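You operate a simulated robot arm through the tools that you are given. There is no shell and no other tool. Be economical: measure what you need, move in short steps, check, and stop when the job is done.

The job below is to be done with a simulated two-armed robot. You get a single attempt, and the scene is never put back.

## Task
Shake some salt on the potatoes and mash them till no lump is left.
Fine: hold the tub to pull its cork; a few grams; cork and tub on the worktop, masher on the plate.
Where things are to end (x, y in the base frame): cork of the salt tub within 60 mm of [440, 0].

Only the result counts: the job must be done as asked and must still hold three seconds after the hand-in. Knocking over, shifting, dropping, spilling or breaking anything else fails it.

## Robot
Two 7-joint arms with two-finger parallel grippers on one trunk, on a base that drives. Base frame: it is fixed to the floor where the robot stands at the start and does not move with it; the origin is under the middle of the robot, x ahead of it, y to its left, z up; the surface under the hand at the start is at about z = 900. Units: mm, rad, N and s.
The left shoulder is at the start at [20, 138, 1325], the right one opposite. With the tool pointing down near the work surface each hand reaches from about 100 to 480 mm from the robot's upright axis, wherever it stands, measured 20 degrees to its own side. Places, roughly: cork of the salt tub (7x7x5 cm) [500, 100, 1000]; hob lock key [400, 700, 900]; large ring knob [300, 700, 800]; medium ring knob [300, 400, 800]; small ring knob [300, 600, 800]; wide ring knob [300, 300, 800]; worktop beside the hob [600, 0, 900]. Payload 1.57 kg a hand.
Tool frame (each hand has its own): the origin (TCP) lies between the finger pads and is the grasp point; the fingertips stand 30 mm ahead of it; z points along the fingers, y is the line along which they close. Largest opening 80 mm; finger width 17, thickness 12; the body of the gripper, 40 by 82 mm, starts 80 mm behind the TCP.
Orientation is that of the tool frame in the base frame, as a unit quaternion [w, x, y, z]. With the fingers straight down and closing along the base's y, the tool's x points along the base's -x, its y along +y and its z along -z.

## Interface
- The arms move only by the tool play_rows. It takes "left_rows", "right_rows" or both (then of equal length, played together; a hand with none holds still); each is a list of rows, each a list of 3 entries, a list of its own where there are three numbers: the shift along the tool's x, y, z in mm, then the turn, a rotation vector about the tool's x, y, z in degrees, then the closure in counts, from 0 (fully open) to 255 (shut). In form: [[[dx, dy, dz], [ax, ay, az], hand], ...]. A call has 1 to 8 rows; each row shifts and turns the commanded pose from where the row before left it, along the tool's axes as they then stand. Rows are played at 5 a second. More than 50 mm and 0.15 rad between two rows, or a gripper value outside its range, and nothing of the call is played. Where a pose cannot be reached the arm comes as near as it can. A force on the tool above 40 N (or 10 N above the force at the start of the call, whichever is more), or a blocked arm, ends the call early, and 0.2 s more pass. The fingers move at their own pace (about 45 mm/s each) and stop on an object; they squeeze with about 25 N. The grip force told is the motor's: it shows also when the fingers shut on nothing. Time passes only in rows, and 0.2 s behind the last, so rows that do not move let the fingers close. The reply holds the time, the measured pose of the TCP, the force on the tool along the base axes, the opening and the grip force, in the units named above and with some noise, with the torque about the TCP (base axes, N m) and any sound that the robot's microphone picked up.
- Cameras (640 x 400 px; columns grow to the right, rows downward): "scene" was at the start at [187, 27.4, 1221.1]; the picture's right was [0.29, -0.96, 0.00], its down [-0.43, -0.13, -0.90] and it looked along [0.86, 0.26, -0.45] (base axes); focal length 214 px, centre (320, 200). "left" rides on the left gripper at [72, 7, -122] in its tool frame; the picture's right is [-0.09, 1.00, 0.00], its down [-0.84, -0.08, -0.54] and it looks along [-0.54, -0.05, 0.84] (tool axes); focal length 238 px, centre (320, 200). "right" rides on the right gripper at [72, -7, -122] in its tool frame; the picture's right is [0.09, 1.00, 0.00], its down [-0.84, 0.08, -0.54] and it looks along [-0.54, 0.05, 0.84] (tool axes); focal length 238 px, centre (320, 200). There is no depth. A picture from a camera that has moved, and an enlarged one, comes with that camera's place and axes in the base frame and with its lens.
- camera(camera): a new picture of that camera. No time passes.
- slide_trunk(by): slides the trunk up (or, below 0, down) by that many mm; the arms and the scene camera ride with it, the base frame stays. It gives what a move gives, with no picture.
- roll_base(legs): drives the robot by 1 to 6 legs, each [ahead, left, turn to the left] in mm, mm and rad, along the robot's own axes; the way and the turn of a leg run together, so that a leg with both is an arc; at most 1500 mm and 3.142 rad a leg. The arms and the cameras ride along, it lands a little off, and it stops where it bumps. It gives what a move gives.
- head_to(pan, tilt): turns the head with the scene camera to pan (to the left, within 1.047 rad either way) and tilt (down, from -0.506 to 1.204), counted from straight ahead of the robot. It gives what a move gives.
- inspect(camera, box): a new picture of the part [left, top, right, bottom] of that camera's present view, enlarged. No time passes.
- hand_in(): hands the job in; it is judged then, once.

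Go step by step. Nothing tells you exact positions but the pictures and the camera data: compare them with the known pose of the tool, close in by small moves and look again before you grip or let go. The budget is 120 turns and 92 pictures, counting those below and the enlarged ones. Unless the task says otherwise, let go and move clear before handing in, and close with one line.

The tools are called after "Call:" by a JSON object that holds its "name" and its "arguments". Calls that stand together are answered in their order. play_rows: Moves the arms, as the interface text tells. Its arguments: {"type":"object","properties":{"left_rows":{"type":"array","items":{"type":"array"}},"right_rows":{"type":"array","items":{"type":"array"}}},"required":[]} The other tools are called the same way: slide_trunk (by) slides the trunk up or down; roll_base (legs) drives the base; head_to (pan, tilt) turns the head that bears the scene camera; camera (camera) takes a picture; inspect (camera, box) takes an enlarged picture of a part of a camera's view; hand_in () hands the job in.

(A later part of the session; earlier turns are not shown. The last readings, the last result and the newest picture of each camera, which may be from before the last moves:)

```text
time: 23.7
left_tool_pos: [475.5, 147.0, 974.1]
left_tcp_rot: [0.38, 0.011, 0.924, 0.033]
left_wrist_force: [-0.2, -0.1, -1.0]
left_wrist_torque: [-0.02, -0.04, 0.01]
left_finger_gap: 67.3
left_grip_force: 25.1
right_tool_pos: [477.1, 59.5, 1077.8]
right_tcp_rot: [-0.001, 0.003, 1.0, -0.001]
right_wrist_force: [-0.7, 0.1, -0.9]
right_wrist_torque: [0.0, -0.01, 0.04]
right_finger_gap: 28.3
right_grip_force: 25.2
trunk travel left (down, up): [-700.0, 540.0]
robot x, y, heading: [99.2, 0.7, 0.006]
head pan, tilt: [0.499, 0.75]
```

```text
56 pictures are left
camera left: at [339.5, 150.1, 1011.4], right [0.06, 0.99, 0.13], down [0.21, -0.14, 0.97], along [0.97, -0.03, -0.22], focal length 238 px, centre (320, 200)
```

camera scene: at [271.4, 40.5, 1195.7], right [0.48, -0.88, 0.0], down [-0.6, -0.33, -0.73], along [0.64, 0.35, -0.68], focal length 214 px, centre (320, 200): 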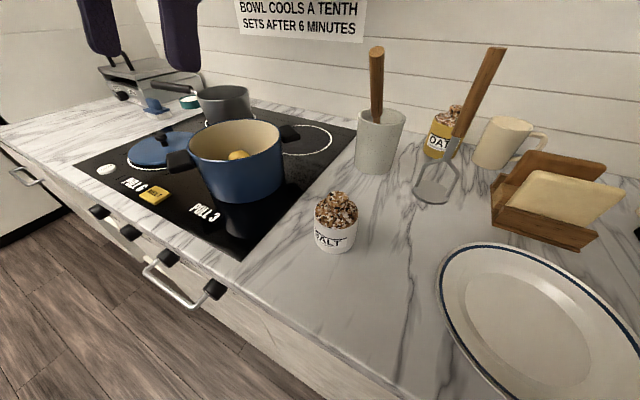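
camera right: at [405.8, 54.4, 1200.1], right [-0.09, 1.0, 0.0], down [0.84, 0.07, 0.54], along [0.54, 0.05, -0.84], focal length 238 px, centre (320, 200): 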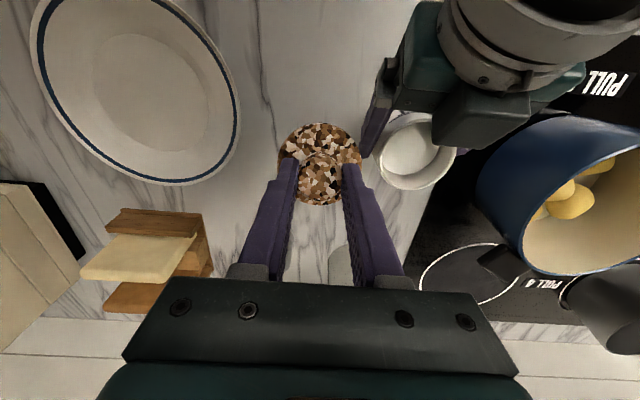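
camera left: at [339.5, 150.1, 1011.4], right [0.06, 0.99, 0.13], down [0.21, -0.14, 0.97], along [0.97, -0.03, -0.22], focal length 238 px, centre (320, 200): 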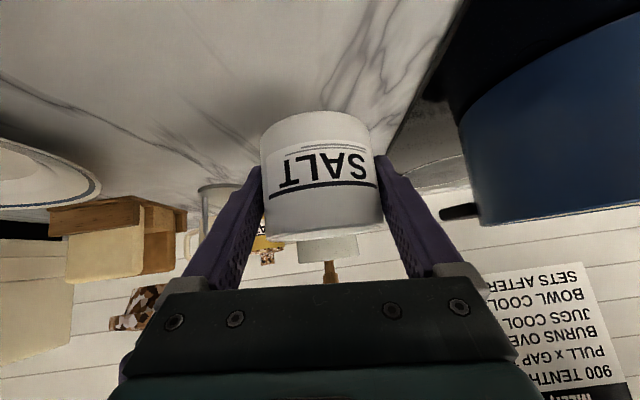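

The tub is clear. I move the right hand over (440, 18) and lower the cork.

Call:
{"name": "play_rows", "arguments": {"right_rows": [[[19, -20, 0], [0, 0, 0], 255], [[18, -21, 0], [0, 0, 0], 255], [[0, 0, 30], [0, 0, 0], 255], [[0, 0, 30], [0, 0, 0], 255], [[0, 0, 25], [0, 0, 0], 255], [[0, 0, 0], [0, 0, 0], 255]]}}

Call:
{"name": "camera", "arguments": {"camera": "right"}}

Call:
{"name": "camera", "arguments": {"camera": "scene"}}

```text
time: 25.1
left_tool_pos: [476.8, 145.2, 975.4]
left_tcp_rot: [0.38, 0.01, 0.924, 0.033]
left_wrist_force: [-0.3, -0.8, -0.3]
left_wrist_torque: [-0.03, -0.01, -0.01]
left_finger_gap: 67.3
left_grip_force: 25.1
right_tool_pos: [438.6, 16.7, 993.8]
right_tcp_rot: [-0.001, 0.002, 1.0, -0.001]
right_wrist_force: [0.2, -0.9, 1.0]
right_wrist_torque: [0.03, 0.0, -0.02]
right_finger_gap: 28.0
right_grip_force: 25.1
trunk travel left (down, up): [-700.0, 540.0]
robot x, y, heading: [100.3, -0.1, -0.0]
head pan, tilt: [0.499, 0.75]
```

```text
55 pictures are left
camera right: at [368.9, 12.6, 1114.7], right [-0.09, 1.0, 0.0], down [0.84, 0.07, 0.54], along [0.54, 0.05, -0.84], focal length 238 px, centre (320, 200)
```

right: 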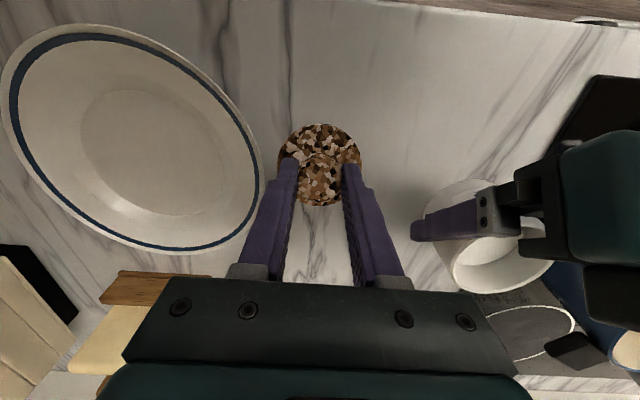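

```text
54 pictures are left
camera scene: at [271.3, 40.6, 1195.7], right [0.48, -0.88, 0.0], down [-0.6, -0.33, -0.73], along [0.64, 0.35, -0.68], focal length 214 px, centre (320, 200)
```

scene: 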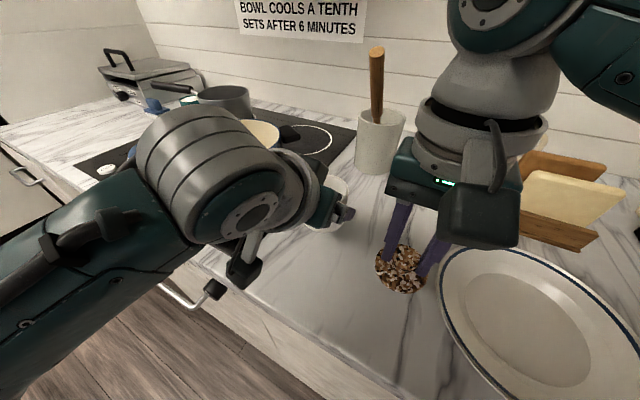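

Call:
{"name": "play_rows", "arguments": {"right_rows": [[[0, 0, 8], [0, 0, 0], 255], [[0, 0, 4], [0, 0, 0], 255], [[0, 0, 4], [0, 0, 0], 255], [[0, 0, 3], [0, 0, 0], 255], [[0, 0, 0], [0, 0, 0], 255]]}}

Call:
{"name": "inspect", "arguments": {"camera": "scene", "box": [350, 220, 450, 310]}}

```text
time: 26.3
left_tool_pos: [476.8, 146.2, 975.6]
left_tcp_rot: [0.381, 0.01, 0.924, 0.033]
left_wrist_force: [-0.3, 1.1, 0.1]
left_wrist_torque: [-0.01, -0.04, -0.02]
left_finger_gap: 67.2
left_grip_force: 25.1
right_tool_pos: [439.0, 17.2, 974.1]
right_tcp_rot: [-0.001, 0.002, 1.0, -0.002]
right_wrist_force: [-0.1, -1.2, 0.1]
right_wrist_torque: [-0.01, 0.01, -0.01]
right_finger_gap: 28.0
right_grip_force: 25.2
trunk travel left (down, up): [-700.0, 540.0]
robot x, y, heading: [95.0, 1.4, 0.001]
head pan, tilt: [0.499, 0.75]
```

```text
4.44 times, centred on (400, 265) of scene
camera zoom: at [271.3, 40.6, 1195.7], right [0.48, -0.88, 0.0], down [-0.6, -0.33, -0.73], along [0.64, 0.35, -0.68], focal length 953 px, centre (-36, -89)
```

zoom: 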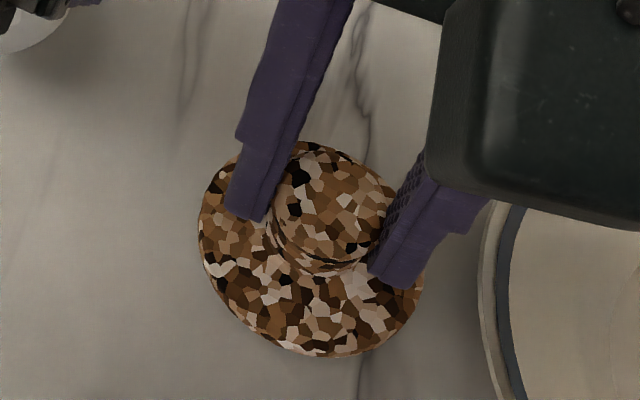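

Call:
{"name": "play_rows", "arguments": {"right_rows": [[[0, 0, 3], [0, 0, 0], 255], [[0, 0, 3], [0, 0, 0], 255], [[0, 0, 3], [0, 0, 0], 255], [[0, 0, 2], [0, 0, 0], 255], [[0, 0, 0], [0, 0, 0], 255]]}}

```text
time: 27.5
left_tool_pos: [476.9, 146.2, 976.1]
left_tcp_rot: [0.38, 0.01, 0.924, 0.034]
left_wrist_force: [-1.0, -0.4, -0.6]
left_wrist_torque: [0.01, 0.0, 0.0]
left_finger_gap: 67.0
left_grip_force: 24.9
right_tool_pos: [439.5, 16.2, 962.5]
right_tcp_rot: [-0.001, 0.002, 1.0, 0.0]
right_wrist_force: [-0.1, 0.4, -1.0]
right_wrist_torque: [0.0, -0.01, -0.01]
right_finger_gap: 28.1
right_grip_force: 25.2
trunk travel left (down, up): [-700.0, 540.0]
robot x, y, heading: [98.5, 2.9, 0.0]
head pan, tilt: [0.499, 0.75]
```

Call:
{"name": "play_rows", "arguments": {"right_rows": [[[0, 0, 3], [0, 0, 0], 255], [[0, 0, 3], [0, 0, 0], 255], [[0, 0, 0], [0, 0, 0], 255]]}}

Call:
{"name": "inspect", "arguments": {"camera": "scene", "box": [350, 220, 450, 310]}}

```text
time: 28.3
left_tool_pos: [479.2, 146.5, 977.1]
left_tcp_rot: [0.382, 0.01, 0.924, 0.034]
left_wrist_force: [-0.1, 0.0, -1.4]
left_wrist_torque: [-0.01, 0.01, -0.03]
left_finger_gap: 67.3
left_grip_force: 25.2
right_tool_pos: [440.8, 17.4, 957.3]
right_tcp_rot: [0.002, 0.003, 1.0, -0.001]
right_wrist_force: [3.5, -2.7, 20.9]
right_wrist_torque: [-0.1, 0.25, 0.03]
right_finger_gap: 27.9
right_grip_force: 24.6
trunk travel left (down, up): [-700.0, 540.0]
robot x, y, heading: [99.9, -1.2, 0.002]
head pan, tilt: [0.499, 0.75]
```

```text
4.44 times, centred on (400, 265) of scene
camera zoom: at [272.7, 40.3, 1196.2], right [0.48, -0.88, 0.0], down [-0.6, -0.33, -0.73], along [0.64, 0.35, -0.68], focal length 953 px, centre (-36, -89)
```

zoom: 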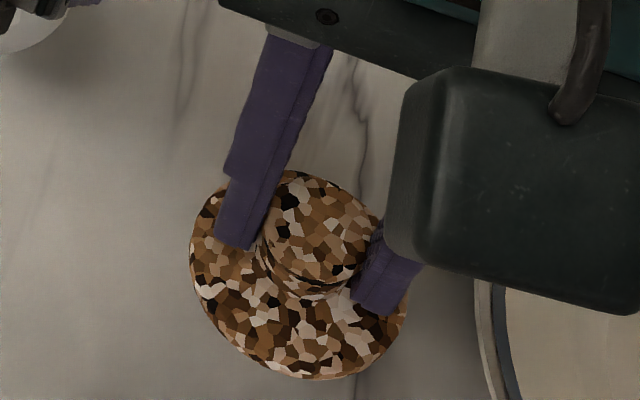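

The cork stands on the worktop at about (440, 17). I ease the pressure, let go and rise.

Call:
{"name": "play_rows", "arguments": {"right_rows": [[[0, 0, -2], [0, 0, 0], 255], [[0, 0, 0], [0, 0, 0], 120], [[0, 0, 0], [0, 0, 0], 60], [[0, 0, -20], [0, 0, 0], 60], [[0, 0, -40], [0, 0, 0], 60], [[0, 0, -45], [0, 0, 0], 60], [[0, 0, -45], [0, 0, 0], 60]]}}

Call:
{"name": "camera", "arguments": {"camera": "right"}}

Call:
{"name": "camera", "arguments": {"camera": "scene"}}

```text
time: 29.9
left_tool_pos: [477.0, 145.6, 975.8]
left_tcp_rot: [0.38, 0.01, 0.924, 0.034]
left_wrist_force: [0.2, 0.2, -1.3]
left_wrist_torque: [0.02, 0.02, -0.01]
left_finger_gap: 67.1
left_grip_force: 25.5
right_tool_pos: [439.2, 16.6, 1108.1]
right_tcp_rot: [-0.001, 0.003, 1.0, -0.002]
right_wrist_force: [-0.6, -0.6, -0.1]
right_wrist_torque: [0.04, -0.02, 0.01]
right_finger_gap: 61.1
right_grip_force: 0.1
trunk travel left (down, up): [-700.0, 540.0]
robot x, y, heading: [98.4, -1.1, -0.0]
head pan, tilt: [0.499, 0.75]
```

```text
51 pictures are left
camera right: at [368.0, 12.9, 1230.0], right [-0.09, 1.0, 0.0], down [0.84, 0.07, 0.54], along [0.54, 0.04, -0.84], focal length 238 px, centre (320, 200)
```

right: 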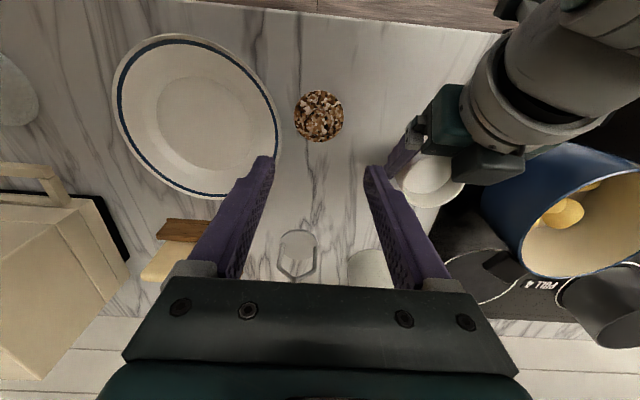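

```text
50 pictures are left
camera scene: at [271.4, 40.5, 1195.7], right [0.48, -0.88, 0.0], down [-0.6, -0.33, -0.73], along [0.64, 0.35, -0.68], focal length 214 px, centre (320, 200)
```

scene: 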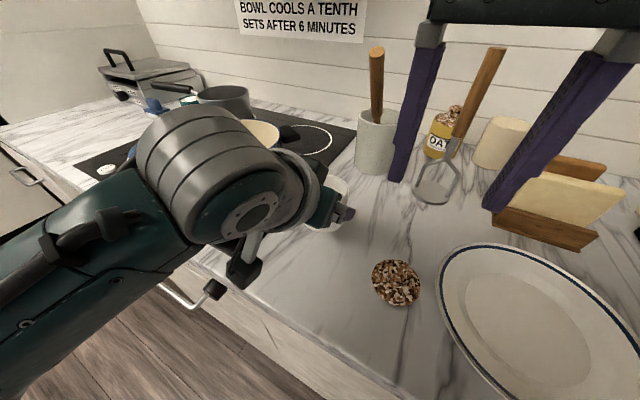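

The cork stands at about (440, 17). Next I raise the tub above the pot's rim height before driving left.

Call:
{"name": "play_rows", "arguments": {"left_rows": [[[-14, 1.4, -14.2], [0, 0, 0], 255], [[-14, 1.4, -14.2], [0, 0, 0], 255], [[-14, 1.4, -14.2], [0, 0, 0], 255], [[-14, 1.4, -14.2], [0, 0, 0], 255], [[-14, 1.4, -14.2], [0, 0, 0], 255], [[-14, 1.4, -14.2], [0, 0, 0], 255], [[-14, 1.4, -14.2], [0, 0, 0], 255]]}}

Call:
{"name": "camera", "arguments": {"camera": "left"}}

```text
time: 31.5
left_tool_pos: [477.5, 144.1, 1114.2]
left_tcp_rot: [0.38, 0.009, 0.924, 0.035]
left_wrist_force: [0.1, -0.5, -1.7]
left_wrist_torque: [0.04, 0.01, 0.01]
left_finger_gap: 67.1
left_grip_force: 24.8
right_tool_pos: [438.1, 17.6, 1106.5]
right_tcp_rot: [-0.001, 0.003, 1.0, 0.0]
right_wrist_force: [0.7, -0.1, -0.2]
right_wrist_torque: [0.04, 0.0, 0.0]
right_finger_gap: 61.1
right_grip_force: 0.1
trunk travel left (down, up): [-700.0, 540.0]
robot x, y, heading: [100.3, 0.2, 0.003]
head pan, tilt: [0.499, 0.75]
```

```text
49 pictures are left
camera left: at [339.4, 148.7, 1150.7], right [0.06, 0.99, 0.13], down [0.21, -0.14, 0.97], along [0.97, -0.03, -0.22], focal length 238 px, centre (320, 200)
```

left: 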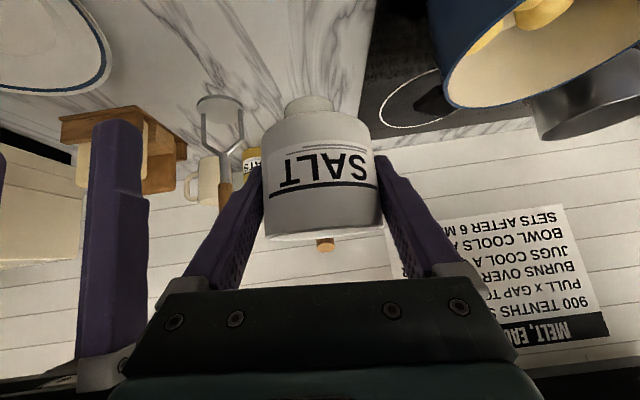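

Clear on all sides at this height. I drive 190 mm to the left so the pot lies ahead of the left arm.

Call:
{"name": "roll_base", "arguments": {"legs": [[0, 190, 0]]}}

Call:
{"name": "head_to", "arguments": {"pan": 0.35, "tilt": 0.75}}

Call:
{"name": "camera", "arguments": {"camera": "scene"}}

Call:
{"name": "camera", "arguments": {"camera": "left"}}

```text
time: 33.1
left_tool_pos: [477.6, 334.6, 1113.9]
left_tcp_rot: [0.38, 0.012, 0.924, 0.032]
left_wrist_force: [-0.2, 0.6, -0.6]
left_wrist_torque: [0.0, 0.02, -0.03]
left_finger_gap: 66.8
left_grip_force: 24.9
right_tool_pos: [439.0, 207.7, 1106.9]
right_tcp_rot: [-0.001, 0.004, 1.0, 0.0]
right_wrist_force: [0.0, 0.0, -0.1]
right_wrist_torque: [0.02, 0.0, 0.02]
right_finger_gap: 61.2
right_grip_force: 0.2
trunk travel left (down, up): [-700.0, 540.0]
robot x, y, heading: [100.2, 191.9, -0.004]
head pan, tilt: [0.499, 0.75]
```

```text
time: 33.8
left_tool_pos: [477.5, 334.7, 1113.9]
left_tcp_rot: [0.381, 0.011, 0.924, 0.033]
left_wrist_force: [0.0, -0.4, -1.2]
left_wrist_torque: [0.02, 0.02, -0.02]
left_finger_gap: 66.8
left_grip_force: 25.0
right_tool_pos: [438.7, 208.1, 1106.4]
right_tcp_rot: [-0.001, 0.003, 1.0, -0.001]
right_wrist_force: [-0.1, 0.5, 0.0]
right_wrist_torque: [-0.01, 0.05, -0.01]
right_finger_gap: 61.1
right_grip_force: 0.1
trunk travel left (down, up): [-700.0, 540.0]
robot x, y, heading: [101.7, 189.8, -0.004]
head pan, tilt: [0.351, 0.75]
```

```text
48 pictures are left
camera scene: at [276.4, 220.1, 1195.7], right [0.34, -0.94, 0.0], down [-0.64, -0.23, -0.73], along [0.69, 0.25, -0.68], focal length 214 px, centre (320, 200)
```

scene: 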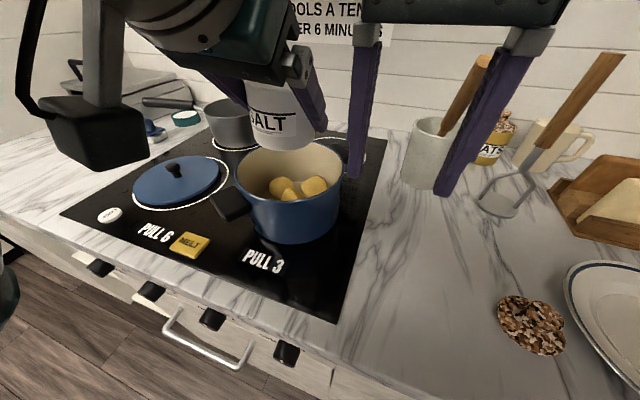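

```text
47 pictures are left
camera left: at [339.7, 339.1, 1150.4], right [0.06, 0.99, 0.13], down [0.21, -0.14, 0.97], along [0.97, -0.03, -0.22], focal length 238 px, centre (320, 200)
```

left: 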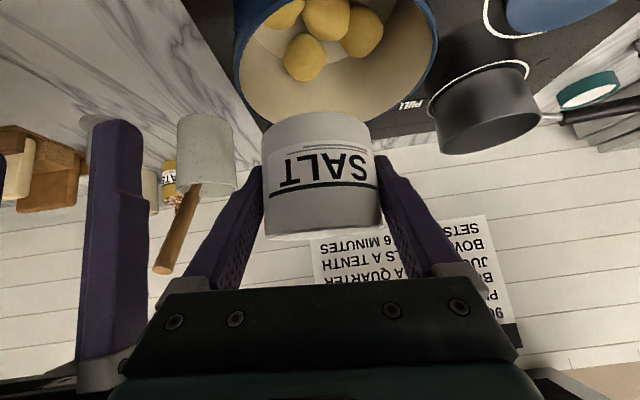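

The pot's centre is at (526, 365), rim z 1003, diameter about 170. I move the tub over it and pitch the fingers toward horizontal; the tub leans forward as I do, so I check partway.

Call:
{"name": "play_rows", "arguments": {"left_rows": [[[-17, 0, 17], [0, 0, 0], 255], [[-17, 0, 17], [0, 0, 0], 255], [[0, 0, 0], [0, 0, -8], 255], [[0, 0, 0], [0, 0, -8], 255], [[0, 0, 0], [0, 0, 0], 255]]}}

Call:
{"name": "camera", "arguments": {"camera": "left"}}

```text
time: 35.0
left_tool_pos: [524.4, 334.4, 1113.6]
left_tcp_rot: [0.381, -0.119, 0.917, -0.02]
left_wrist_force: [-0.5, -0.4, -1.4]
left_wrist_torque: [-0.02, -0.02, -0.01]
left_finger_gap: 66.9
left_grip_force: 25.4
right_tool_pos: [440.2, 209.6, 1106.7]
right_tcp_rot: [0.0, 0.003, 1.0, -0.002]
right_wrist_force: [-0.1, 0.7, -0.4]
right_wrist_torque: [0.0, -0.01, -0.02]
right_finger_gap: 61.2
right_grip_force: 0.0
trunk travel left (down, up): [-700.0, 540.0]
robot x, y, heading: [98.9, 190.6, -0.004]
head pan, tilt: [0.351, 0.75]
```

```text
46 pictures are left
camera left: at [388.4, 318.9, 1149.2], right [-0.14, 0.99, -0.06], down [0.2, 0.09, 0.97], along [0.97, 0.12, -0.22], focal length 238 px, centre (320, 200)
```

left: 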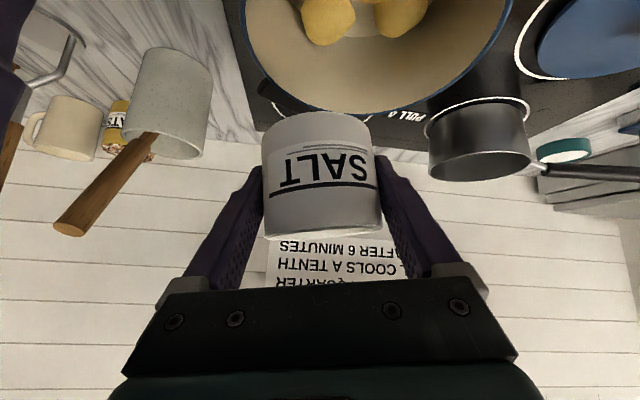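

The roll tips the mouth to the left as wanted. I shift the tub to the pot's middle and pitch the fingers up.

Call:
{"name": "play_rows", "arguments": {"left_rows": [[[-11.5, 13.5, 8.6], [0, 0, 0], 255], [[0, 0, 0], [0, -7, 0], 255], [[0, 0, 0], [0, -7, 0], 255], [[0, 0, 0], [0, -7, 0], 255], [[0, 0, 0], [0, 0, 0], 255]]}}

Call:
{"name": "camera", "arguments": {"camera": "scene"}}

```text
time: 36.2
left_tool_pos: [535.2, 352.1, 1113.6]
left_tcp_rot: [0.543, -0.119, 0.831, 0.002]
left_wrist_force: [0.6, 0.2, -0.4]
left_wrist_torque: [0.0, 0.01, -0.02]
left_finger_gap: 66.5
left_grip_force: 24.7
right_tool_pos: [438.2, 208.6, 1106.3]
right_tcp_rot: [-0.001, 0.003, 1.0, 0.0]
right_wrist_force: [0.3, -0.5, -0.3]
right_wrist_torque: [0.01, -0.01, 0.03]
right_finger_gap: 61.3
right_grip_force: 0.1
trunk travel left (down, up): [-700.0, 540.0]
robot x, y, heading: [102.1, 190.2, -0.005]
head pan, tilt: [0.351, 0.75]
```

```text
45 pictures are left
camera scene: at [276.4, 220.1, 1195.7], right [0.34, -0.94, 0.0], down [-0.64, -0.23, -0.73], along [0.69, 0.25, -0.68], focal length 214 px, centre (320, 200)
```

scene: 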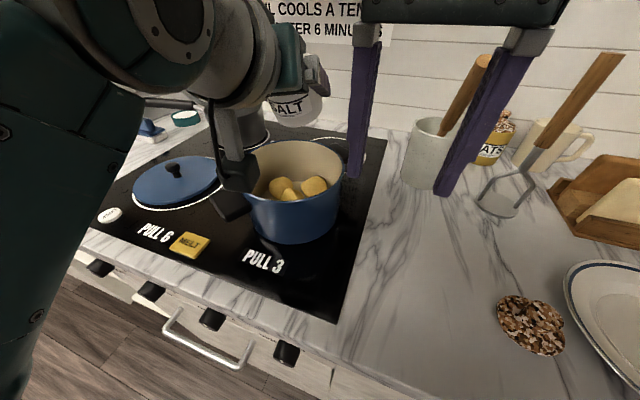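

Call:
{"name": "play_rows", "arguments": {"left_rows": [[[0, 0, 0], [1.8, -6.7, 0], 255], [[0, 0, 0], [1.8, -6.7, 0], 255], [[0, 0, 0], [1.8, -6.7, 0], 255], [[0, 0, 0], [0, 0, -8], 255], [[0, 0, 0], [0, 0, -8], 255], [[0, 0, 0], [0, 0, -8], 255], [[0, 0, 0], [0, 0, -8], 255], [[0, 0, 0], [0, 0, 0], 255]]}}

Call:
{"name": "camera", "arguments": {"camera": "left"}}

```text
time: 38.0
left_tool_pos: [535.0, 360.6, 1111.2]
left_tcp_rot: [0.66, -0.259, 0.68, -0.185]
left_wrist_force: [-0.1, 0.7, -1.7]
left_wrist_torque: [0.02, 0.01, -0.01]
left_finger_gap: 66.5
left_grip_force: 24.9
right_tool_pos: [438.2, 207.7, 1107.7]
right_tcp_rot: [0.0, 0.004, 1.0, -0.001]
right_wrist_force: [0.0, 0.6, -0.1]
right_wrist_torque: [-0.01, 0.01, -0.01]
right_finger_gap: 61.3
right_grip_force: 0.2
trunk travel left (down, up): [-700.0, 540.0]
robot x, y, heading: [99.7, 190.2, -0.004]
head pan, tilt: [0.351, 0.75]
```

```text
44 pictures are left
camera left: at [413.4, 312.8, 1056.5], right [-0.11, 0.85, -0.52], down [-0.54, 0.39, 0.75], along [0.84, 0.36, 0.41], focal length 238 px, centre (320, 200)
```

left: 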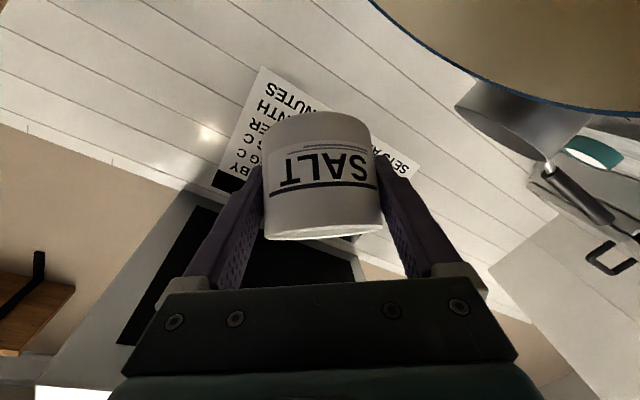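

The tub is tilted about 56° toward the pot's middle. I roll further toward horizontal and then look.

Call:
{"name": "play_rows", "arguments": {"left_rows": [[[0, 0, 0], [0, 0, -8], 255], [[0, 0, 0], [0, 0, -8], 255], [[0, 0, 0], [0, 0, -8], 255], [[0, 0, 0], [0, 0, -8], 255], [[0, 0, 0], [0, 0, -8], 255], [[0, 0, 0], [0, 0, -8], 255]]}}

Call:
{"name": "camera", "arguments": {"camera": "scene"}}

```text
time: 38.8
left_tool_pos: [533.8, 368.5, 1108.2]
left_tcp_rot: [0.628, -0.346, 0.64, -0.278]
left_wrist_force: [-1.0, -0.4, -1.0]
left_wrist_torque: [-0.03, 0.02, 0.02]
left_finger_gap: 66.5
left_grip_force: 25.4
right_tool_pos: [439.8, 207.8, 1106.4]
right_tcp_rot: [-0.001, 0.004, 1.0, -0.001]
right_wrist_force: [-0.2, 0.1, -0.1]
right_wrist_torque: [0.03, 0.0, -0.01]
right_finger_gap: 61.0
right_grip_force: 0.2
trunk travel left (down, up): [-700.0, 540.0]
robot x, y, heading: [96.2, 186.8, 0.002]
head pan, tilt: [0.351, 0.75]
stopped in row 3 (left hand): the arm was blocked; the commanded pose is now the measured one
```

```text
43 pictures are left
camera scene: at [276.4, 220.2, 1195.7], right [0.34, -0.94, 0.0], down [-0.64, -0.23, -0.73], along [0.69, 0.25, -0.68], focal length 214 px, centre (320, 200)
```

scene: 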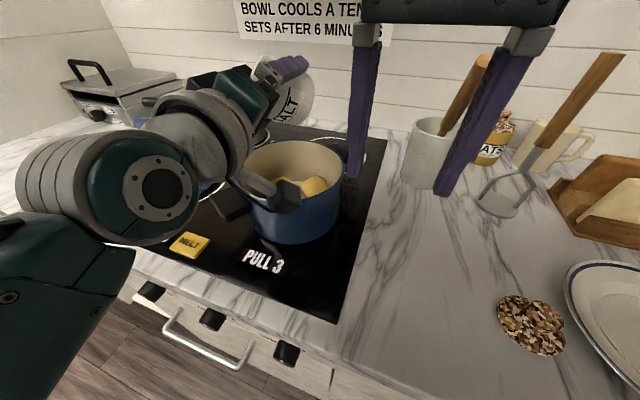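

The roll is stopped by a joint limit near 53°. I try the other roll direction (mouth to the right) instead.

Call:
{"name": "play_rows", "arguments": {"left_rows": [[[0, 0, 0], [0, 0, 8], 255], [[0, 0, 0], [0, 0, 8], 255], [[0, 0, 0], [0, 0, 8], 255], [[0, 0, 0], [0, 0, 8], 255], [[0, 0, 0], [0, 0, 8], 255], [[0, 0, 0], [0, 0, 8], 255], [[0, 0, 0], [0, 0, 8], 255], [[0, 0, 0], [0, 0, 8], 255]]}}

Call:
{"name": "play_rows", "arguments": {"left_rows": [[[0, 0, 0], [0, 0, 8], 255], [[0, 0, 0], [0, 0, 8], 255], [[0, 0, 0], [0, 0, 8], 255], [[0, 0, 0], [0, 0, 8], 255], [[0, 0, 0], [0, 0, 8], 255], [[0, 0, 0], [0, 0, 8], 255], [[0, 0, 0], [0, 0, 8], 255]]}}

Call:
{"name": "camera", "arguments": {"camera": "scene"}}

```text
time: 40.5
left_tool_pos: [533.7, 367.2, 1108.3]
left_tcp_rot: [0.68, 0.042, 0.726, 0.093]
left_wrist_force: [0.8, -0.2, -0.6]
left_wrist_torque: [0.01, 0.02, -0.01]
left_finger_gap: 66.5
left_grip_force: 25.3
right_tool_pos: [437.3, 208.6, 1107.6]
right_tcp_rot: [0.0, 0.004, 1.0, -0.001]
right_wrist_force: [0.9, 0.1, -0.6]
right_wrist_torque: [0.01, -0.03, 0.01]
right_finger_gap: 61.3
right_grip_force: 0.1
trunk travel left (down, up): [-700.0, 540.0]
robot x, y, heading: [100.2, 190.8, 0.002]
head pan, tilt: [0.351, 0.75]
```

```text
time: 42.1
left_tool_pos: [533.5, 367.3, 1108.4]
left_tcp_rot: [0.556, 0.379, 0.622, 0.402]
left_wrist_force: [0.2, 0.6, -0.8]
left_wrist_torque: [-0.01, 0.04, 0.0]
left_finger_gap: 66.5
left_grip_force: 25.0
right_tool_pos: [439.5, 208.1, 1106.8]
right_tcp_rot: [-0.001, 0.004, 1.0, -0.001]
right_wrist_force: [0.6, 0.0, 0.0]
right_wrist_torque: [0.02, -0.01, 0.0]
right_finger_gap: 61.0
right_grip_force: 0.1
trunk travel left (down, up): [-700.0, 540.0]
robot x, y, heading: [98.0, 191.0, -0.001]
head pan, tilt: [0.351, 0.75]
```

```text
42 pictures are left
camera scene: at [276.4, 220.1, 1195.7], right [0.34, -0.94, 0.0], down [-0.64, -0.23, -0.73], along [0.69, 0.25, -0.68], focal length 214 px, centre (320, 200)
```

scene: 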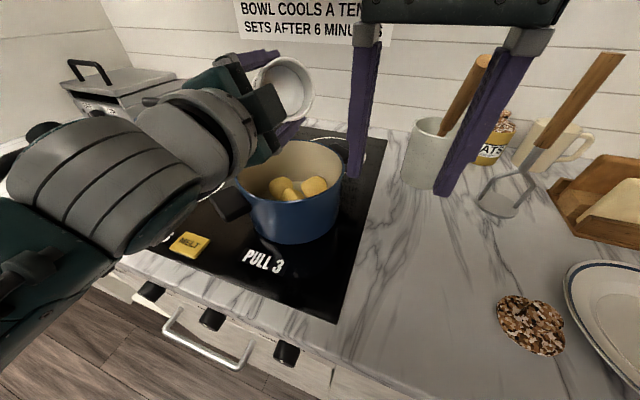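

This direction works; the tilt is now about 68° with the mouth over the pot. I shift slightly so the lip is nearer the middle, and roll on to about 90°.

Call:
{"name": "play_rows", "arguments": {"left_rows": [[[10, 5, 10.9], [0, 0, 0], 255], [[0, 0, 0], [0, 0, 8], 255], [[0, 0, 0], [0, 0, 8], 255], [[0, 0, 0], [0, 0, 0], 255]]}}

Call:
{"name": "inspect", "arguments": {"camera": "scene", "box": [220, 40, 380, 220]}}

```text
time: 43.1
left_tool_pos: [543.4, 379.8, 1107.9]
left_tcp_rot: [0.495, 0.461, 0.563, 0.474]
left_wrist_force: [0.2, -0.2, -1.1]
left_wrist_torque: [-0.04, 0.01, -0.04]
left_finger_gap: 66.7
left_grip_force: 25.0
right_tool_pos: [438.0, 207.3, 1106.2]
right_tcp_rot: [-0.001, 0.003, 1.0, -0.001]
right_wrist_force: [-0.5, 0.7, -0.6]
right_wrist_torque: [0.05, 0.03, 0.02]
right_finger_gap: 61.3
right_grip_force: 0.1
trunk travel left (down, up): [-700.0, 540.0]
robot x, y, heading: [99.0, 191.7, -0.002]
head pan, tilt: [0.351, 0.75]
```

```text
2.22 times, centred on (300, 130) of scene
camera zoom: at [276.4, 220.1, 1195.7], right [0.34, -0.94, 0.0], down [-0.64, -0.23, -0.73], along [0.69, 0.25, -0.68], focal length 477 px, centre (364, 356)
```

zoom: 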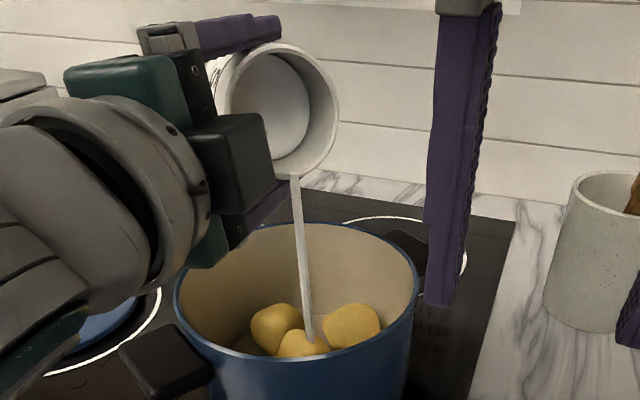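

Salt is streaming into the pot. I tip the tub back at once.

Call:
{"name": "play_rows", "arguments": {"left_rows": [[[0, 0, 0], [0, 0, -8.5], 255], [[0, 0, 0], [0, 0, -8.5], 255], [[0, 0, 0], [0, 0, -8.5], 255], [[0, 0, 0], [0, 0, -8.5], 255], [[0, 0, 0], [0, 0, -8.5], 255], [[0, 0, 0], [0, 0, -8.5], 255]]}}

Call:
{"name": "inspect", "arguments": {"camera": "scene", "box": [220, 40, 380, 220]}}

```text
time: 44.5
left_tool_pos: [545.0, 379.6, 1107.4]
left_tcp_rot: [0.651, 0.172, 0.707, 0.215]
left_wrist_force: [0.6, -0.2, -0.6]
left_wrist_torque: [0.01, 0.01, -0.02]
left_finger_gap: 66.6
left_grip_force: 24.9
right_tool_pos: [437.8, 208.9, 1106.8]
right_tcp_rot: [-0.001, 0.003, 1.0, -0.001]
right_wrist_force: [-0.5, 0.2, -0.8]
right_wrist_torque: [-0.03, 0.0, 0.0]
right_finger_gap: 61.1
right_grip_force: 0.0
trunk travel left (down, up): [-700.0, 540.0]
robot x, y, heading: [100.8, 190.0, -0.007]
head pan, tilt: [0.351, 0.75]
```

```text
2.22 times, centred on (300, 130) of scene
camera zoom: at [276.4, 220.1, 1195.7], right [0.34, -0.94, 0.0], down [-0.64, -0.23, -0.73], along [0.69, 0.25, -0.68], focal length 477 px, centre (364, 356)
```

zoom: 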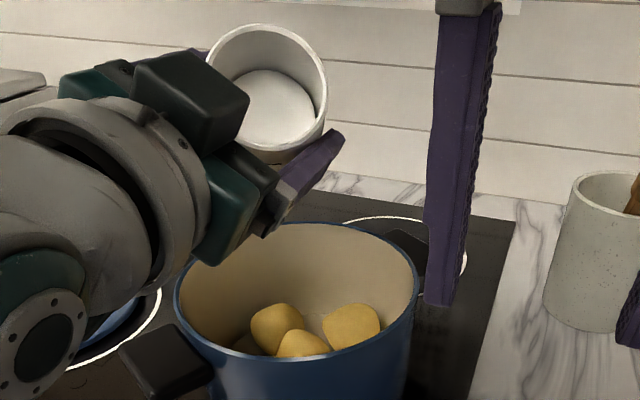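

The stream has stopped. I set the tub upright again: roll back, then pitch the fingers down 45°.

Call:
{"name": "play_rows", "arguments": {"left_rows": [[[0, 0, 0], [0, 0, -8], 255], [[0, 0, 0], [0, 0, -8], 255], [[0, 0, 0], [0, 0, -8], 255], [[0, 0, 0], [0, 0, -8], 255], [[0, 0, 0], [0, 8, 0], 255], [[0, 0, 0], [0, 8, 0], 255], [[0, 0, 0], [0, 8, 0], 255], [[0, 0, 0], [0, 8, 0], 255]]}}

Call:
{"name": "inspect", "arguments": {"camera": "scene", "box": [220, 130, 360, 220]}}

```text
time: 46.4
left_tool_pos: [544.8, 378.1, 1107.5]
left_tcp_rot: [0.458, -0.035, 0.888, 0.018]
left_wrist_force: [-0.2, -0.4, -0.7]
left_wrist_torque: [0.02, 0.01, -0.01]
left_finger_gap: 66.3
left_grip_force: 24.8
right_tool_pos: [438.8, 208.8, 1106.3]
right_tcp_rot: [0.0, 0.004, 1.0, 0.0]
right_wrist_force: [-0.5, 0.2, -0.5]
right_wrist_torque: [-0.03, 0.01, 0.02]
right_finger_gap: 61.3
right_grip_force: 0.0
trunk travel left (down, up): [-700.0, 540.0]
robot x, y, heading: [99.2, 188.5, -0.006]
head pan, tilt: [0.351, 0.75]
```

```text
4.44 times, centred on (290, 175) of scene
camera zoom: at [276.5, 220.1, 1195.7], right [0.34, -0.94, 0.0], down [-0.64, -0.23, -0.73], along [0.69, 0.25, -0.68], focal length 953 px, centre (453, 311)
```

zoom: 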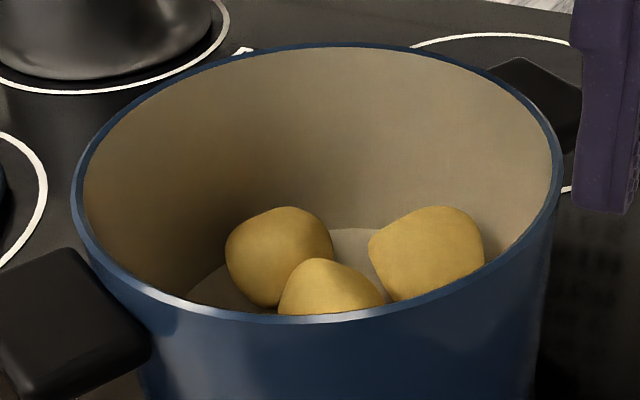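

The tub is nearly upright. I finish levelling it, pull it back to x of about 480 and drive back to the right.

Call:
{"name": "play_rows", "arguments": {"left_rows": [[[0, 0, 0], [0, 8, 0], 255], [[0, 0, 0], [0, 2.2, 3.5], 255], [[16, 0, -16], [0, 0, 0], 255], [[16, 0, -16], [0, 0, 0], 255], [[14, 0, -14], [0, 0, 0], 255], [[0, 0, 0], [0, 0, 0], 255]]}}

Call:
{"name": "roll_base", "arguments": {"legs": [[0, -225, 0]]}}

Call:
{"name": "camera", "arguments": {"camera": "scene"}}

Call:
{"name": "camera", "arguments": {"camera": "left"}}

```text
time: 47.8
left_tool_pos: [477.8, 376.9, 1109.3]
left_tcp_rot: [0.377, -0.006, 0.926, 0.026]
left_wrist_force: [0.7, 0.4, -1.3]
left_wrist_torque: [-0.04, 0.03, -0.01]
left_finger_gap: 66.2
left_grip_force: 24.7
right_tool_pos: [438.5, 209.4, 1106.2]
right_tcp_rot: [-0.001, 0.004, 1.0, -0.001]
right_wrist_force: [0.4, -0.3, -0.4]
right_wrist_torque: [0.0, -0.02, 0.03]
right_finger_gap: 61.3
right_grip_force: 0.0
trunk travel left (down, up): [-700.0, 540.0]
robot x, y, heading: [100.0, 195.5, -0.001]
head pan, tilt: [0.351, 0.75]
```

```text
time: 49.5
left_tool_pos: [480.0, 150.9, 1109.2]
left_tcp_rot: [0.378, -0.006, 0.925, 0.025]
left_wrist_force: [0.1, -0.4, -0.4]
left_wrist_torque: [0.0, 0.01, 0.02]
left_finger_gap: 66.0
left_grip_force: 24.8
right_tool_pos: [438.5, -17.1, 1107.6]
right_tcp_rot: [-0.002, 0.005, 1.0, -0.001]
right_wrist_force: [0.4, -0.6, -0.1]
right_wrist_torque: [-0.02, 0.02, 0.0]
right_finger_gap: 61.4
right_grip_force: 0.0
trunk travel left (down, up): [-700.0, 540.0]
robot x, y, heading: [95.7, -31.9, -0.003]
head pan, tilt: [0.351, 0.75]
```

```text
38 pictures are left
camera scene: at [275.8, -5.6, 1195.7], right [0.34, -0.94, 0.0], down [-0.64, -0.23, -0.73], along [0.69, 0.25, -0.68], focal length 214 px, centre (320, 200)
```

scene: 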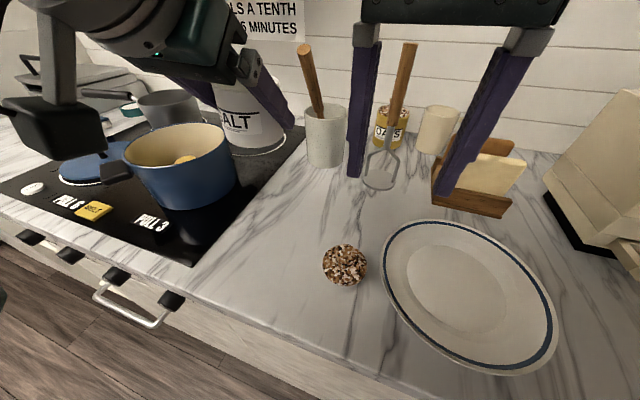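

```text
37 pictures are left
camera left: at [342.4, 151.9, 1145.4], right [0.03, 0.99, 0.11], down [0.22, -0.11, 0.97], along [0.97, -0.01, -0.22], focal length 238 px, centre (320, 200)
```

left: 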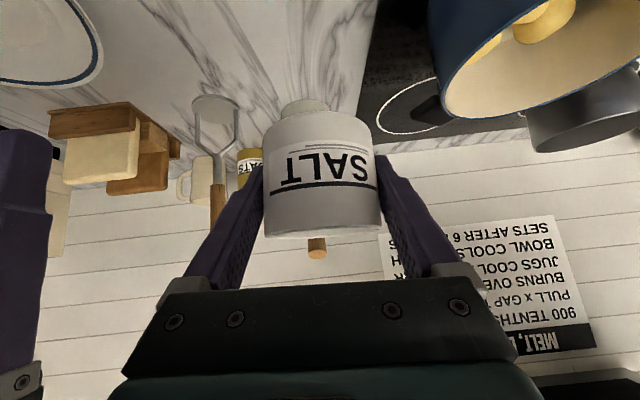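

The tub is above the worktop at (480, 151), clear of everything. I lower it.

Call:
{"name": "play_rows", "arguments": {"left_rows": [[[14, -0.8, 14.2], [0, 0, 0], 255], [[14, -0.8, 14.2], [0, 0, 0], 255], [[14, -0.8, 14.2], [0, 0, 0], 255], [[14, -0.8, 14.2], [0, 0, 0], 255], [[14, -0.8, 14.2], [0, 0, 0], 255], [[14, -0.8, 14.2], [0, 0, 0], 255], [[14, -0.8, 14.2], [0, 0, 0], 255], [[10, -0.6, 10], [0, 0, 0], 255]]}}

Call:
{"name": "play_rows", "arguments": {"left_rows": [[[2.8, -0.2, 2.8], [0, 0, 0], 255], [[2.8, -0.2, 2.8], [0, 0, 0], 255], [[2.1, -0.1, 2.1], [0, 0, 0], 255], [[0, 0, 0], [0, 0, 0], 255]]}}

Call:
{"name": "camera", "arguments": {"camera": "left"}}

```text
time: 51.3
left_tool_pos: [479.1, 150.6, 954.4]
left_tcp_rot: [0.378, -0.007, 0.925, 0.026]
left_wrist_force: [-0.6, -0.7, -1.9]
left_wrist_torque: [-0.04, 0.01, 0.0]
left_finger_gap: 66.4
left_grip_force: 24.9
right_tool_pos: [438.3, -17.6, 1106.9]
right_tcp_rot: [-0.001, 0.006, 1.0, 0.0]
right_wrist_force: [-0.2, 0.4, -0.7]
right_wrist_torque: [0.02, 0.01, 0.03]
right_finger_gap: 61.0
right_grip_force: 0.0
trunk travel left (down, up): [-700.0, 540.0]
robot x, y, heading: [98.9, -31.6, -0.006]
head pan, tilt: [0.351, 0.75]
```

```text
time: 52.3
left_tool_pos: [478.3, 151.3, 944.2]
left_tcp_rot: [0.378, -0.007, 0.926, 0.027]
left_wrist_force: [-0.5, 0.4, -1.0]
left_wrist_torque: [-0.01, 0.0, 0.01]
left_finger_gap: 66.8
left_grip_force: 24.7
right_tool_pos: [438.2, -17.0, 1106.1]
right_tcp_rot: [-0.002, 0.006, 1.0, 0.0]
right_wrist_force: [-0.3, 0.6, -0.7]
right_wrist_torque: [0.0, 0.01, 0.01]
right_finger_gap: 61.3
right_grip_force: 0.1
trunk travel left (down, up): [-700.0, 540.0]
robot x, y, heading: [97.9, -37.5, -0.003]
head pan, tilt: [0.351, 0.75]
```

```text
36 pictures are left
camera left: at [341.9, 151.9, 980.7], right [0.03, 0.99, 0.11], down [0.22, -0.11, 0.97], along [0.97, -0.01, -0.22], focal length 238 px, centre (320, 200)
```

left: 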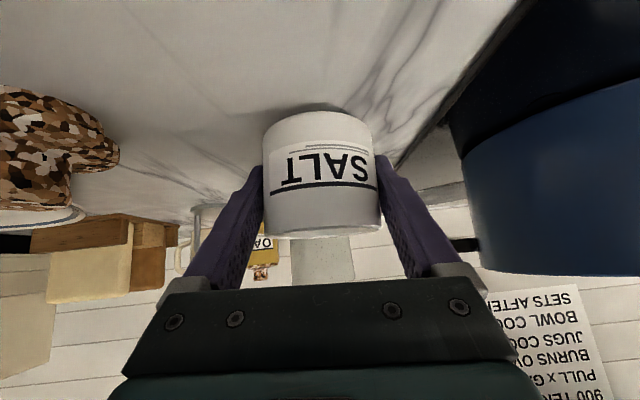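

Call:
{"name": "play_rows", "arguments": {"left_rows": [[[2.1, -0.1, 2.1], [0, 0, 0], 255], [[1.4, -0.1, 1.4], [0, 0, 0], 255], [[1.4, -0.1, 1.4], [0, 0, 0], 255], [[1.4, -0.1, 1.4], [0, 0, 0], 255], [[0, 0, 0], [0, 0, 0], 255]]}}

```text
time: 53.5
left_tool_pos: [479.4, 150.5, 936.4]
left_tcp_rot: [0.379, -0.006, 0.925, 0.025]
left_wrist_force: [-1.2, -0.1, 10.4]
left_wrist_torque: [-0.39, -0.05, -0.03]
left_finger_gap: 66.3
left_grip_force: 24.5
right_tool_pos: [438.2, -17.9, 1106.7]
right_tcp_rot: [-0.001, 0.006, 1.0, -0.001]
right_wrist_force: [0.2, 0.2, 0.0]
right_wrist_torque: [-0.03, 0.01, 0.03]
right_finger_gap: 61.1
right_grip_force: 0.1
trunk travel left (down, up): [-700.0, 540.0]
robot x, y, heading: [103.0, -30.8, -0.003]
head pan, tilt: [0.351, 0.75]
```

The tub is standing (10 N). I open, back out along the finger axis and rise.

Call:
{"name": "play_rows", "arguments": {"left_rows": [[[0, 0, 0], [0, 0, 0], 60], [[0, 0, 0], [0, 0, 0], 0], [[0, 0, 0], [0, 0, 0], 0], [[0, 0, -25], [0, 0, 0], 0], [[0, 0, -35], [0, 0, 0], 0], [[0, 0, -40], [0, 0, 0], 0]]}}

Call:
{"name": "camera", "arguments": {"camera": "left"}}

```text
time: 54.9
left_tool_pos: [409.4, 146.9, 1005.3]
left_tcp_rot: [0.377, -0.006, 0.926, 0.025]
left_wrist_force: [0.9, 0.8, -1.0]
left_wrist_torque: [-0.01, -0.04, 0.03]
left_finger_gap: 80.0
left_grip_force: 0.1
right_tool_pos: [438.3, -17.2, 1106.1]
right_tcp_rot: [-0.001, 0.006, 1.0, -0.001]
right_wrist_force: [-1.0, -0.8, 0.2]
right_wrist_torque: [-0.01, -0.01, -0.01]
right_finger_gap: 61.1
right_grip_force: 0.1
trunk travel left (down, up): [-700.0, 540.0]
robot x, y, heading: [99.2, -31.4, -0.008]
head pan, tilt: [0.351, 0.75]
```

```text
35 pictures are left
camera left: at [272.4, 147.1, 1042.5], right [0.03, 0.99, 0.11], down [0.22, -0.11, 0.97], along [0.97, -0.01, -0.22], focal length 238 px, centre (320, 200)
```

left: 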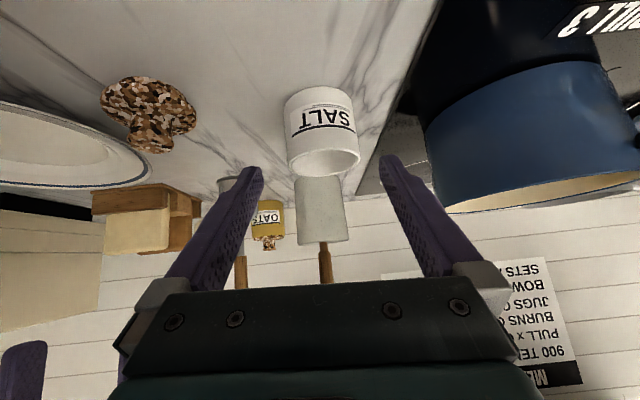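

The tub stands free. I turn the left hand upright and raise it out of the way; then I test driving further ahead for the masher.

Call:
{"name": "play_rows", "arguments": {"left_rows": [[[0, 0, -15], [0, 8, 0], 0], [[0, 0, -15], [0, 8, 0], 0], [[0, 0, -15], [0, 8, 0], 0], [[0, 0, -20], [0, 8, 0], 0], [[0, 0, -25], [0, 8, 0], 0], [[0, 0, -30], [0, 5, 0], 0], [[0, 0, -40], [0, 0, 0], 0], [[0, 0, -30], [0, 0, 0], 0]]}}

Call:
{"name": "play_rows", "arguments": {"right_rows": [[[30, -15, -25], [0, 0, 0], 0], [[30, -15, -25], [0, 0, 0], 0], [[30, -15, -25], [0, 0, 0], 0]]}}

```text
time: 56.9
left_tool_pos: [371.2, 210.6, 990.3]
left_tcp_rot: [0.032, -0.018, 0.996, 0.081]
left_wrist_force: [-0.1, 0.2, 0.0]
left_wrist_torque: [0.01, 0.03, 0.0]
left_finger_gap: 79.8
left_grip_force: 0.1
left hand out of reach, approached as far as the arm can: row 4, 5, 6, 7, 8
right_tool_pos: [438.6, -17.3, 1108.1]
right_tcp_rot: [-0.001, 0.005, 1.0, -0.001]
right_wrist_force: [-0.2, 0.3, 0.6]
right_wrist_torque: [0.0, -0.01, -0.01]
right_finger_gap: 61.2
right_grip_force: 0.1
trunk travel left (down, up): [-700.0, 540.0]
robot x, y, heading: [99.7, -34.5, -0.005]
head pan, tilt: [0.351, 0.75]
stopped in row 8 (left hand): the arm was blocked; the commanded pose is now the measured one
```

```text
time: 57.7
left_tool_pos: [371.8, 210.5, 990.5]
left_tcp_rot: [0.033, -0.017, 0.996, 0.08]
left_wrist_force: [-0.4, 0.1, 0.9]
left_wrist_torque: [-0.01, -0.02, -0.02]
left_finger_gap: 79.7
left_grip_force: 0.1
right_tool_pos: [349.5, -60.4, 1181.4]
right_tcp_rot: [-0.002, 0.006, 1.0, -0.002]
right_wrist_force: [-0.4, 0.8, 0.5]
right_wrist_torque: [-0.01, 0.03, 0.03]
right_finger_gap: 79.8
right_grip_force: 0.2
trunk travel left (down, up): [-700.0, 540.0]
robot x, y, heading: [99.4, -38.0, -0.006]
head pan, tilt: [0.351, 0.75]
```

Call:
{"name": "play_rows", "arguments": {"left_rows": [[[0, 0, -30], [0, 0, 0], 0], [[0, 0, -40], [0, 0, 0], 0], [[0, 0, -45], [0, 0, 0], 0], [[0, 0, -45], [0, 0, 0], 0]]}}

Call:
{"name": "roll_base", "arguments": {"legs": [[0, 170, 0], [90, 0, 0]]}}

Call:
{"name": "head_to", "arguments": {"pan": -0.3, "tilt": 0.5}}

Call:
{"name": "camera", "arguments": {"camera": "scene"}}

```text
time: 58.9
left_tool_pos: [376.3, 243.7, 1013.5]
left_tcp_rot: [0.033, -0.024, 0.991, 0.128]
left_wrist_force: [-0.6, 0.4, -0.4]
left_wrist_torque: [0.01, -0.02, 0.06]
left_finger_gap: 79.8
left_grip_force: 0.2
left hand out of reach, approached as far as the arm can: row 1, 2, 3, 4
right_tool_pos: [349.1, -60.4, 1181.7]
right_tcp_rot: [-0.001, 0.006, 1.0, -0.001]
right_wrist_force: [0.1, -0.5, 0.6]
right_wrist_torque: [-0.02, 0.03, -0.01]
right_finger_gap: 80.2
right_grip_force: 0.1
trunk travel left (down, up): [-700.0, 540.0]
robot x, y, heading: [96.0, -37.0, -0.002]
head pan, tilt: [0.351, 0.75]
stopped in row 4 (left hand): the arm was blocked; the commanded pose is now the measured one
```

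```text
time: 61.0
left_tool_pos: [468.2, 411.4, 1014.3]
left_tcp_rot: [0.033, -0.021, 0.991, 0.127]
left_wrist_force: [-0.9, -0.2, 0.6]
left_wrist_torque: [0.01, 0.04, 0.01]
left_finger_gap: 79.9
left_grip_force: 0.1
right_tool_pos: [440.2, 107.2, 1180.9]
right_tcp_rot: [-0.001, 0.008, 1.0, -0.001]
right_wrist_force: [-0.3, -0.9, 0.3]
right_wrist_torque: [0.0, 0.03, -0.02]
right_finger_gap: 80.0
right_grip_force: 0.2
trunk travel left (down, up): [-700.0, 540.0]
robot x, y, heading: [190.6, 132.5, -0.006]
head pan, tilt: [0.351, 0.75]
```

```text
time: 62.0
left_tool_pos: [468.0, 411.9, 1013.8]
left_tcp_rot: [0.033, -0.021, 0.991, 0.128]
left_wrist_force: [0.6, -0.6, -0.5]
left_wrist_torque: [-0.03, -0.02, -0.01]
left_finger_gap: 80.0
left_grip_force: 0.1
right_tool_pos: [439.5, 106.8, 1180.6]
right_tcp_rot: [-0.001, 0.008, 1.0, -0.001]
right_wrist_force: [-0.6, 0.1, 0.8]
right_wrist_torque: [0.02, -0.01, -0.02]
right_finger_gap: 80.2
right_grip_force: 0.1
trunk travel left (down, up): [-700.0, 540.0]
robot x, y, heading: [189.6, 136.2, -0.014]
head pan, tilt: [-0.3, 0.499]
```

```text
34 pictures are left
camera scene: at [375.7, 106.9, 1217.7], right [-0.3, -0.95, 0.0], down [-0.46, 0.15, -0.88], along [0.84, -0.27, -0.48], focal length 214 px, centre (320, 200)
```

scene: 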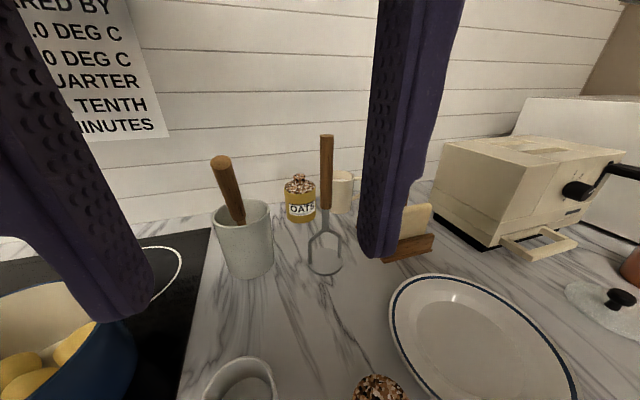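

The left arm did not rise as I asked, and it was low while I drove ahead. I check the pot at once with the left camera and the scene camera.

Call:
{"name": "camera", "arguments": {"camera": "left"}}

Call:
{"name": "head_to", "arguments": {"pan": 0.6, "tilt": 0.9}}

Call:
{"name": "camera", "arguments": {"camera": "scene"}}

```text
33 pictures are left
camera left: at [388.5, 385.7, 1128.0], right [0.04, 0.96, 0.26], down [0.81, -0.19, 0.56], along [0.59, 0.19, -0.79], focal length 238 px, centre (320, 200)
```

left: 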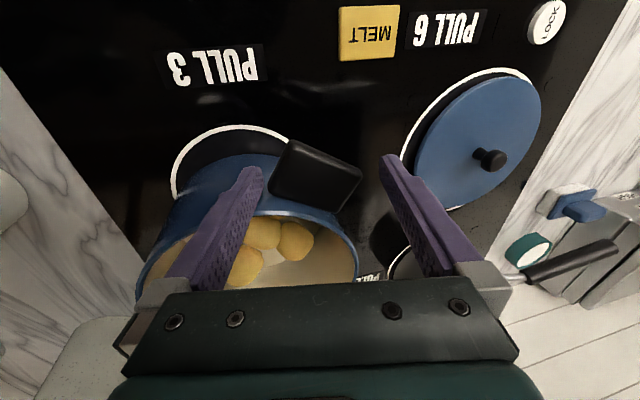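

```text
time: 63.2
left_tool_pos: [467.0, 412.6, 1013.8]
left_tcp_rot: [0.033, -0.022, 0.991, 0.129]
left_wrist_force: [-0.7, -1.0, -0.5]
left_wrist_torque: [0.02, -0.01, 0.02]
left_finger_gap: 80.1
left_grip_force: 0.1
right_tool_pos: [440.0, 107.7, 1180.8]
right_tcp_rot: [0.0, 0.008, 1.0, -0.001]
right_wrist_force: [0.9, 0.6, 0.6]
right_wrist_torque: [0.01, 0.01, -0.02]
right_finger_gap: 79.9
right_grip_force: 0.0
trunk travel left (down, up): [-700.0, 540.0]
robot x, y, heading: [190.0, 136.4, -0.012]
head pan, tilt: [0.6, 0.901]
```

```text
32 pictures are left
camera scene: at [351.8, 176.6, 1183.9], right [0.56, -0.83, 0.0], down [-0.65, -0.44, -0.62], along [0.52, 0.35, -0.78], focal length 214 px, centre (320, 200)
```

scene: 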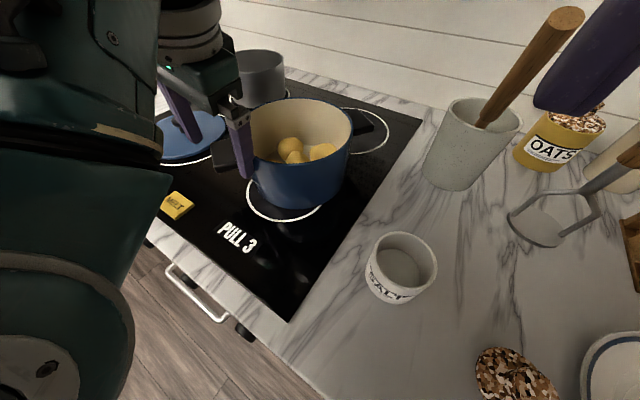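

The left finger pushed the pot from (526, 365) to about (567, 363), so I will drag it back onto its ring. First I back the base off and free the left arm.

Call:
{"name": "roll_base", "arguments": {"legs": [[-95, 0, 0.012]]}}

Call:
{"name": "play_rows", "arguments": {"left_rows": [[[0, 0, 0], [0, 8, -8], 0], [[0, 0, 0], [0, 8, -8], 0], [[-5, 10, -25], [0, 0, 0], 0], [[-5, 10, -30], [0, 0, 0], 0], [[-5, 0, -30], [0, 0, 0], 0], [[-5, 0, -30], [0, 0, 0], 0]]}}

```text
time: 64.4
left_tool_pos: [368.9, 416.1, 1014.4]
left_tcp_rot: [0.033, -0.028, 0.991, 0.129]
left_wrist_force: [0.1, -0.2, 0.2]
left_wrist_torque: [-0.01, 0.0, -0.01]
left_finger_gap: 80.1
left_grip_force: 0.1
right_tool_pos: [345.5, 110.2, 1179.9]
right_tcp_rot: [-0.001, 0.001, 1.0, -0.001]
right_wrist_force: [0.3, 0.0, -0.5]
right_wrist_torque: [-0.02, 0.0, -0.02]
right_finger_gap: 80.1
right_grip_force: 0.0
trunk travel left (down, up): [-700.0, 540.0]
robot x, y, heading: [96.3, 133.0, 0.001]
head pan, tilt: [0.6, 0.901]
```

```text
refused: row 1 steps farther than a row can; nothing moved
```

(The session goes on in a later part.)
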